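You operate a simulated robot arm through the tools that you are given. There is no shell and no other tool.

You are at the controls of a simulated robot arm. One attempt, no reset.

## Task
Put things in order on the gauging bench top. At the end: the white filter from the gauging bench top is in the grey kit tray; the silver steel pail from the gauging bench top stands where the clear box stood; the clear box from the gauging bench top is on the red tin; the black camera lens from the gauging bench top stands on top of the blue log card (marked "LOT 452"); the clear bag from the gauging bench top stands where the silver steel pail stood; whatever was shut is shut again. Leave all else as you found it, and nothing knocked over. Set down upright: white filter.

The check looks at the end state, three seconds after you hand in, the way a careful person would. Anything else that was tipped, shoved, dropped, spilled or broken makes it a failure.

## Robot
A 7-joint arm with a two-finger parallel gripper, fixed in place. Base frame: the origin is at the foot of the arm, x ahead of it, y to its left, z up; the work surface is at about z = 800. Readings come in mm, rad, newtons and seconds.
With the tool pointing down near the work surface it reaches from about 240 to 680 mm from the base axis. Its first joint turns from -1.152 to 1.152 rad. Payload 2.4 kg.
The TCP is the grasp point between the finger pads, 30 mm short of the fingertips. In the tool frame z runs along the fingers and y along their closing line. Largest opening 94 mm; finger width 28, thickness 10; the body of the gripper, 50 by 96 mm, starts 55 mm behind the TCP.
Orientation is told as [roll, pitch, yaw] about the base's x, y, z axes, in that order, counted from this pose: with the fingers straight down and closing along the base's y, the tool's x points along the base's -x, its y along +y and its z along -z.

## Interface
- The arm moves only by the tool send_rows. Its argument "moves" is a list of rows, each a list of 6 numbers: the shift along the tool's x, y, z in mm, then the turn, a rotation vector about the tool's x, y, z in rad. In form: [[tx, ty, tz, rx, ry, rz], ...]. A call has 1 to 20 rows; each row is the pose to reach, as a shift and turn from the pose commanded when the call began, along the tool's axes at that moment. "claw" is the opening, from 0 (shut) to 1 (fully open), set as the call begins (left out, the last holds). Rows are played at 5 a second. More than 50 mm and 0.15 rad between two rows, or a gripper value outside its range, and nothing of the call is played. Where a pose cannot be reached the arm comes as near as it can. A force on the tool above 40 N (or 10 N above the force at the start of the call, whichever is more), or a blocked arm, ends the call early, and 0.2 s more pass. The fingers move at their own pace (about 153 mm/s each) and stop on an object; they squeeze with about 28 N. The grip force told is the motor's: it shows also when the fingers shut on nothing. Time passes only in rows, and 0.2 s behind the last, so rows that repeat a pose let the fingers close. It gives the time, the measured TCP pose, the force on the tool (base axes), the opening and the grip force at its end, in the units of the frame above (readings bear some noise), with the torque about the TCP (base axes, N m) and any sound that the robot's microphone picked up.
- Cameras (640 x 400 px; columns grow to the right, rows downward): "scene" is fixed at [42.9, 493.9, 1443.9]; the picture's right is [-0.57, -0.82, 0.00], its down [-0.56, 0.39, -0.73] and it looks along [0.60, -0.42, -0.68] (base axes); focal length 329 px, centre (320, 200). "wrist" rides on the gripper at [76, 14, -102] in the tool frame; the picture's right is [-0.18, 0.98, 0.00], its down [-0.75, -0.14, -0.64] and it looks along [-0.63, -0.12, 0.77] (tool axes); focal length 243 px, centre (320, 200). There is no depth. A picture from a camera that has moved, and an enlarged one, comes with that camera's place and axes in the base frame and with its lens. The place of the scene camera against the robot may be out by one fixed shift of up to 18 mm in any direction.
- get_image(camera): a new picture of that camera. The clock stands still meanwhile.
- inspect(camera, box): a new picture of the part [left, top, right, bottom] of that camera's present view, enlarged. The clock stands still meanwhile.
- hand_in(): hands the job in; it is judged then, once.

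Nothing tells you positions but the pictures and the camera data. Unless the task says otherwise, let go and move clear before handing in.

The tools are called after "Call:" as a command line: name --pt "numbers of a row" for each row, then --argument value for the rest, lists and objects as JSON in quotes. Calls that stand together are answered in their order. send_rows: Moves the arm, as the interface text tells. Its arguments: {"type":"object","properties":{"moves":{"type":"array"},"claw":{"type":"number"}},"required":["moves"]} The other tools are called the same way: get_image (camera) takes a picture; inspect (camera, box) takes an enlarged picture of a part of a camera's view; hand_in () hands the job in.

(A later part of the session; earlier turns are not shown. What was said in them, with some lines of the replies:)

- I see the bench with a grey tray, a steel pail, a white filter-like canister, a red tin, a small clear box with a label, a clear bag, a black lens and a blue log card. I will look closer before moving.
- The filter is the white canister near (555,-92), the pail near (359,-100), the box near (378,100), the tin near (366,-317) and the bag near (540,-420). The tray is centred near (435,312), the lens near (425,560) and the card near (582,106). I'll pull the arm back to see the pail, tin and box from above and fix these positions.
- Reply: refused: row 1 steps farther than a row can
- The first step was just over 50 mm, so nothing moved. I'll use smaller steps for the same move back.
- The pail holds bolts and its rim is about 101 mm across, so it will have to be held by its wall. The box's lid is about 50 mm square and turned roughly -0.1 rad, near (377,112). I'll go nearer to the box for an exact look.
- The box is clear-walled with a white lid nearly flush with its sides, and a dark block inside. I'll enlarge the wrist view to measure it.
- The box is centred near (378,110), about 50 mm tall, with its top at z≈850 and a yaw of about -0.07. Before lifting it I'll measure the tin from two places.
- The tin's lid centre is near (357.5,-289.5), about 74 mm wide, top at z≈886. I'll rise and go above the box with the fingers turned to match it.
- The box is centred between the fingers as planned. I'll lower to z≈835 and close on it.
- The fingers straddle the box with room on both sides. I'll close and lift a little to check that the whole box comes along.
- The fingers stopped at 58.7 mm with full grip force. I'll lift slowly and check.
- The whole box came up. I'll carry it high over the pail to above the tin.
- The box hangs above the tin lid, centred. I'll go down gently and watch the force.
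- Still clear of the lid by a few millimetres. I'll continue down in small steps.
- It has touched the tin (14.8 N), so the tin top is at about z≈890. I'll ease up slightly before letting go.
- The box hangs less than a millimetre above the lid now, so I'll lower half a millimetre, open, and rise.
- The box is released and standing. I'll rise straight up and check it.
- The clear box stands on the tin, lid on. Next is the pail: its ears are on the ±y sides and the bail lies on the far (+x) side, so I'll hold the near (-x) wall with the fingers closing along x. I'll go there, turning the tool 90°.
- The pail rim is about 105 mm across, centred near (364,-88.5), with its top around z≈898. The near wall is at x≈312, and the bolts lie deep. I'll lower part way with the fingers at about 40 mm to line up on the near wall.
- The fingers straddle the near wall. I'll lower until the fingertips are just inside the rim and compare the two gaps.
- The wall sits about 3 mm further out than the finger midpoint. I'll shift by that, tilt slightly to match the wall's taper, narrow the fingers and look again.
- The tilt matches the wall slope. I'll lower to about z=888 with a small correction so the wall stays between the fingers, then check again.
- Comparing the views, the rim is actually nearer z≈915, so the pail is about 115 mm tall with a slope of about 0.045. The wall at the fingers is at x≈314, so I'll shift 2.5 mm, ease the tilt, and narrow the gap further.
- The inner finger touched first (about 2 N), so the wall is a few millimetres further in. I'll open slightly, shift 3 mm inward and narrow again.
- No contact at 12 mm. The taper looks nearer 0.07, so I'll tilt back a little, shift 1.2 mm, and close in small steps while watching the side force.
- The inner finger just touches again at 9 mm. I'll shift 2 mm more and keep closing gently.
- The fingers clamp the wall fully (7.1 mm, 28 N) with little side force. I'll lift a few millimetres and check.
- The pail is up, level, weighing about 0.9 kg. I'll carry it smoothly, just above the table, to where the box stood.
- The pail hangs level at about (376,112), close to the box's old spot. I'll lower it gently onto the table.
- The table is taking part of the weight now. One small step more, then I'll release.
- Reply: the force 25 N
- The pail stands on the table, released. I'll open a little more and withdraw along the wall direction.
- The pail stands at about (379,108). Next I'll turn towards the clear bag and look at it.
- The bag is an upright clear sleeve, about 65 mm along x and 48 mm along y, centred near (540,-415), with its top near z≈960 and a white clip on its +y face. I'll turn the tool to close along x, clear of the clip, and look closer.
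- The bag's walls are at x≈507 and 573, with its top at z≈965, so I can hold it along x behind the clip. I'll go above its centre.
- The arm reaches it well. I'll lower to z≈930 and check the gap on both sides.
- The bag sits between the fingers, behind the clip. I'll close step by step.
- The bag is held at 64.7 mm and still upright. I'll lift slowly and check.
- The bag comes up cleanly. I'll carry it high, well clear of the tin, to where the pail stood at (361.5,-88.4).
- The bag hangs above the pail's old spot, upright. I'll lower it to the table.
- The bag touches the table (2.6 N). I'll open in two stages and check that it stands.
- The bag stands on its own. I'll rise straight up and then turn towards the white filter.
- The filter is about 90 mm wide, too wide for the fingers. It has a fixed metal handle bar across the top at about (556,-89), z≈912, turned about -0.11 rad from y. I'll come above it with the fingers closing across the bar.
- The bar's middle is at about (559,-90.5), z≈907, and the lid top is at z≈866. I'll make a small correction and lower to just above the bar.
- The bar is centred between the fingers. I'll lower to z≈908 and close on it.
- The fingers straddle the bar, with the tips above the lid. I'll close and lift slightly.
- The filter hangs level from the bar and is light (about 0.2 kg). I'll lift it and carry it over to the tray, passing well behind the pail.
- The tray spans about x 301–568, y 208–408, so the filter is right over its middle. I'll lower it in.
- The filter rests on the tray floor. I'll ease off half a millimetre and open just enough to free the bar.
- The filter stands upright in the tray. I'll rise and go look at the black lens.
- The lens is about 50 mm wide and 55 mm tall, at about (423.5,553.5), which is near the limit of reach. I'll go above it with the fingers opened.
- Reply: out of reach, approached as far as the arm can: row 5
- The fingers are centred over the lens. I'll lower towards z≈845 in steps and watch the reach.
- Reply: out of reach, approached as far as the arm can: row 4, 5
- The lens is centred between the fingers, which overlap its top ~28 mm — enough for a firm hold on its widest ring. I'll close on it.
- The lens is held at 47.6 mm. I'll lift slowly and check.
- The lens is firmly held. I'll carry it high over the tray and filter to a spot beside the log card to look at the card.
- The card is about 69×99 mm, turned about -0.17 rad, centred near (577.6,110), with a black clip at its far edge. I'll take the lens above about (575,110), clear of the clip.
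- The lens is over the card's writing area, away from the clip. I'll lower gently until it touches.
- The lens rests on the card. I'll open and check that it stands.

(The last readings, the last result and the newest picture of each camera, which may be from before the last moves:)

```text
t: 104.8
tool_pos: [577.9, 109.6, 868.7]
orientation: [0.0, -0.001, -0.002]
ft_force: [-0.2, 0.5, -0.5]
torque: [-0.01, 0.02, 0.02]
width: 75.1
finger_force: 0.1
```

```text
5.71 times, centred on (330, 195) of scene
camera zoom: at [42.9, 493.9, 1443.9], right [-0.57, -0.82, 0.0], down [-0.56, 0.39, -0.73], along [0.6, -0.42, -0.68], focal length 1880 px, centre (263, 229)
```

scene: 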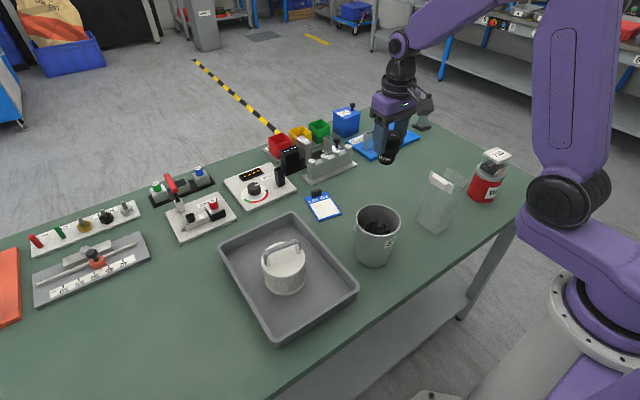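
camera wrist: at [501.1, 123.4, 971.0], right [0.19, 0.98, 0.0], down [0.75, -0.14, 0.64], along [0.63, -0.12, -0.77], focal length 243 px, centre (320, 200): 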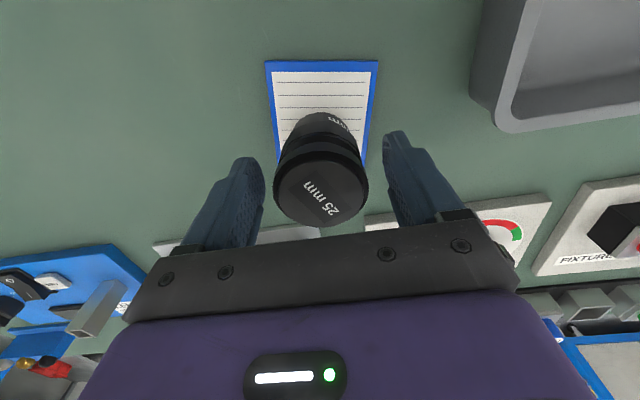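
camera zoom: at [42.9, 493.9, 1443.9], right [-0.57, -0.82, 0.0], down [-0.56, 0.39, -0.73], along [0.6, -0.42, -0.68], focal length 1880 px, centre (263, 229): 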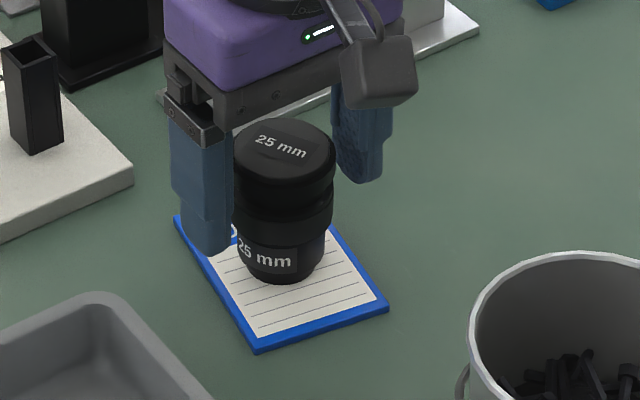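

The lens stands on the card. I'll rise straight up and back towards the start position, then check everything.

Call:
send_rows --pt "0 0 -15 0 0 0" --pt "0 0 -45 0 0 0" --pt "0 0 -85 0 0 0" --pt "0 0 -130 0 0 0" --pt "0 0 -175 0 0 0" --pt "20 -30 -205 0 0 0" --pt "40 -60 -235 0 0 0" --pt "60 -95 -247 0 0 0" --pt "80 -130 -247 0 0 0" --pt "100 -165 -247 0 0 0" --pt "118 -200 -247 0 0 0" --pt "135 -235 -247 0 0 0" --pt "135 -255 -247 0 0 0" --pt "135 -255 -247 0 0 0" --claw 1

Call:
get_image --camera "scene"

Call:
get_image --camera "wrist"

Call:
inspect --camera "scene" --box '[220, 130, 400, 350]'

Call:
inspect --camera "scene" --box '[340, 120, 520, 280]'

```text
t: 107.8
tool_pos: [444.1, -144.6, 1114.7]
orientation: [0.001, 0.0, -0.001]
ft_force: [0.1, 0.1, 0.0]
torque: [0.02, -0.01, -0.02]
width: 93.8
finger_force: 0.0
```

```text
taken
```

scene: 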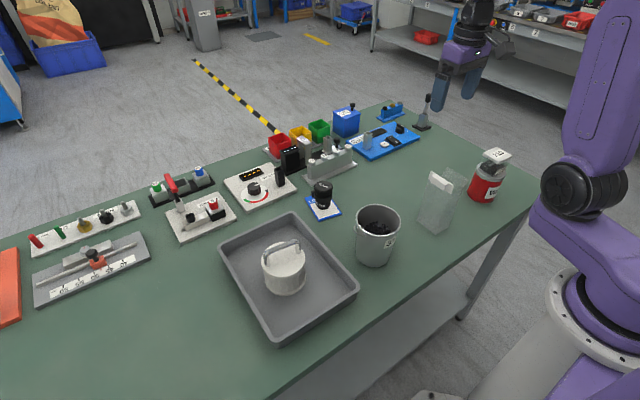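

```text
taken
camera wrist: at [367.1, -131.5, 1217.4], right [0.19, 0.98, 0.0], down [0.75, -0.14, 0.64], along [0.63, -0.12, -0.77], focal length 243 px, centre (320, 200)
```

wrist: 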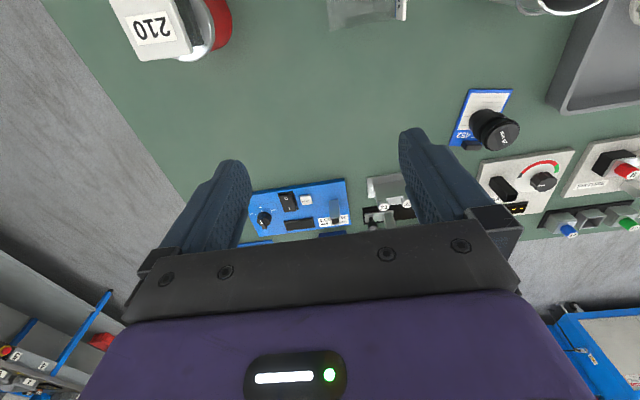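

```text
1.82 times, centred on (310, 240) of scene
camera zoom: at [42.9, 493.8, 1443.9], right [-0.57, -0.82, 0.0], down [-0.56, 0.39, -0.73], along [0.6, -0.42, -0.68], focal length 598 px, centre (338, 127)
```

zoom: 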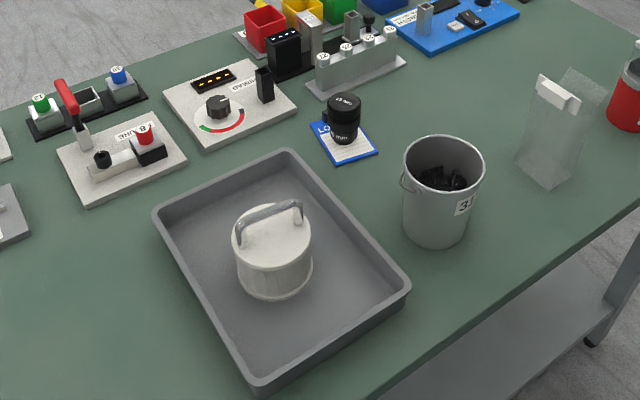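

```text
2.50 times, centred on (430, 200) of scene
camera zoom: at [42.9, 493.8, 1443.9], right [-0.57, -0.82, 0.0], down [-0.56, 0.39, -0.73], along [0.6, -0.42, -0.68], focal length 823 px, centre (45, 200)
```

zoom: 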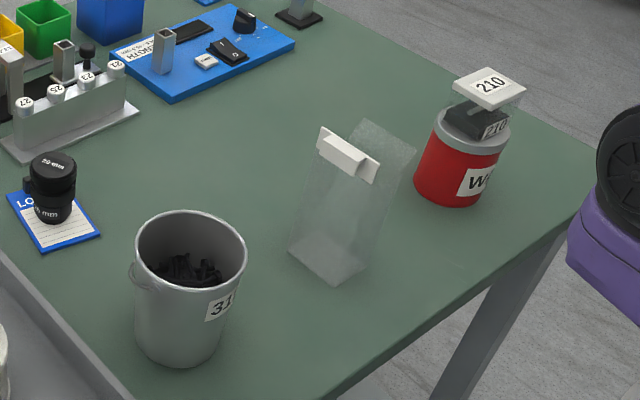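

All five items are in place: box on the tin, pail where the box stood, bag where the pail stood, filter upright in the tray, and lens on the log card. Everything else looks unchanged, the arm is clear, and I'm handing in.

Call:
hand_in

```text
The job is handed in.
```

I put all five items where you asked and handed the job in. In the last pictures everything stood upright and nothing else looked moved. I haven't seen the result of the check.

- **White filter:** it stands upright near the middle of the grey kit tray.
- **Clear box:** it sits on the red tin with its lid still on.
- **Steel pail:** it stands where the box was, within a few millimetres by the wrist camera, and the bolts are still inside.
- **Clear bag:** it stands where the pail was, with its clip still on.
- **Black camera lens:** it stands on the "LOT 452" card, clear of the card's clip.

I opened nothing, so nothing needed shutting again. I let go of everything, and the arm is back near its starting position with the gripper open.
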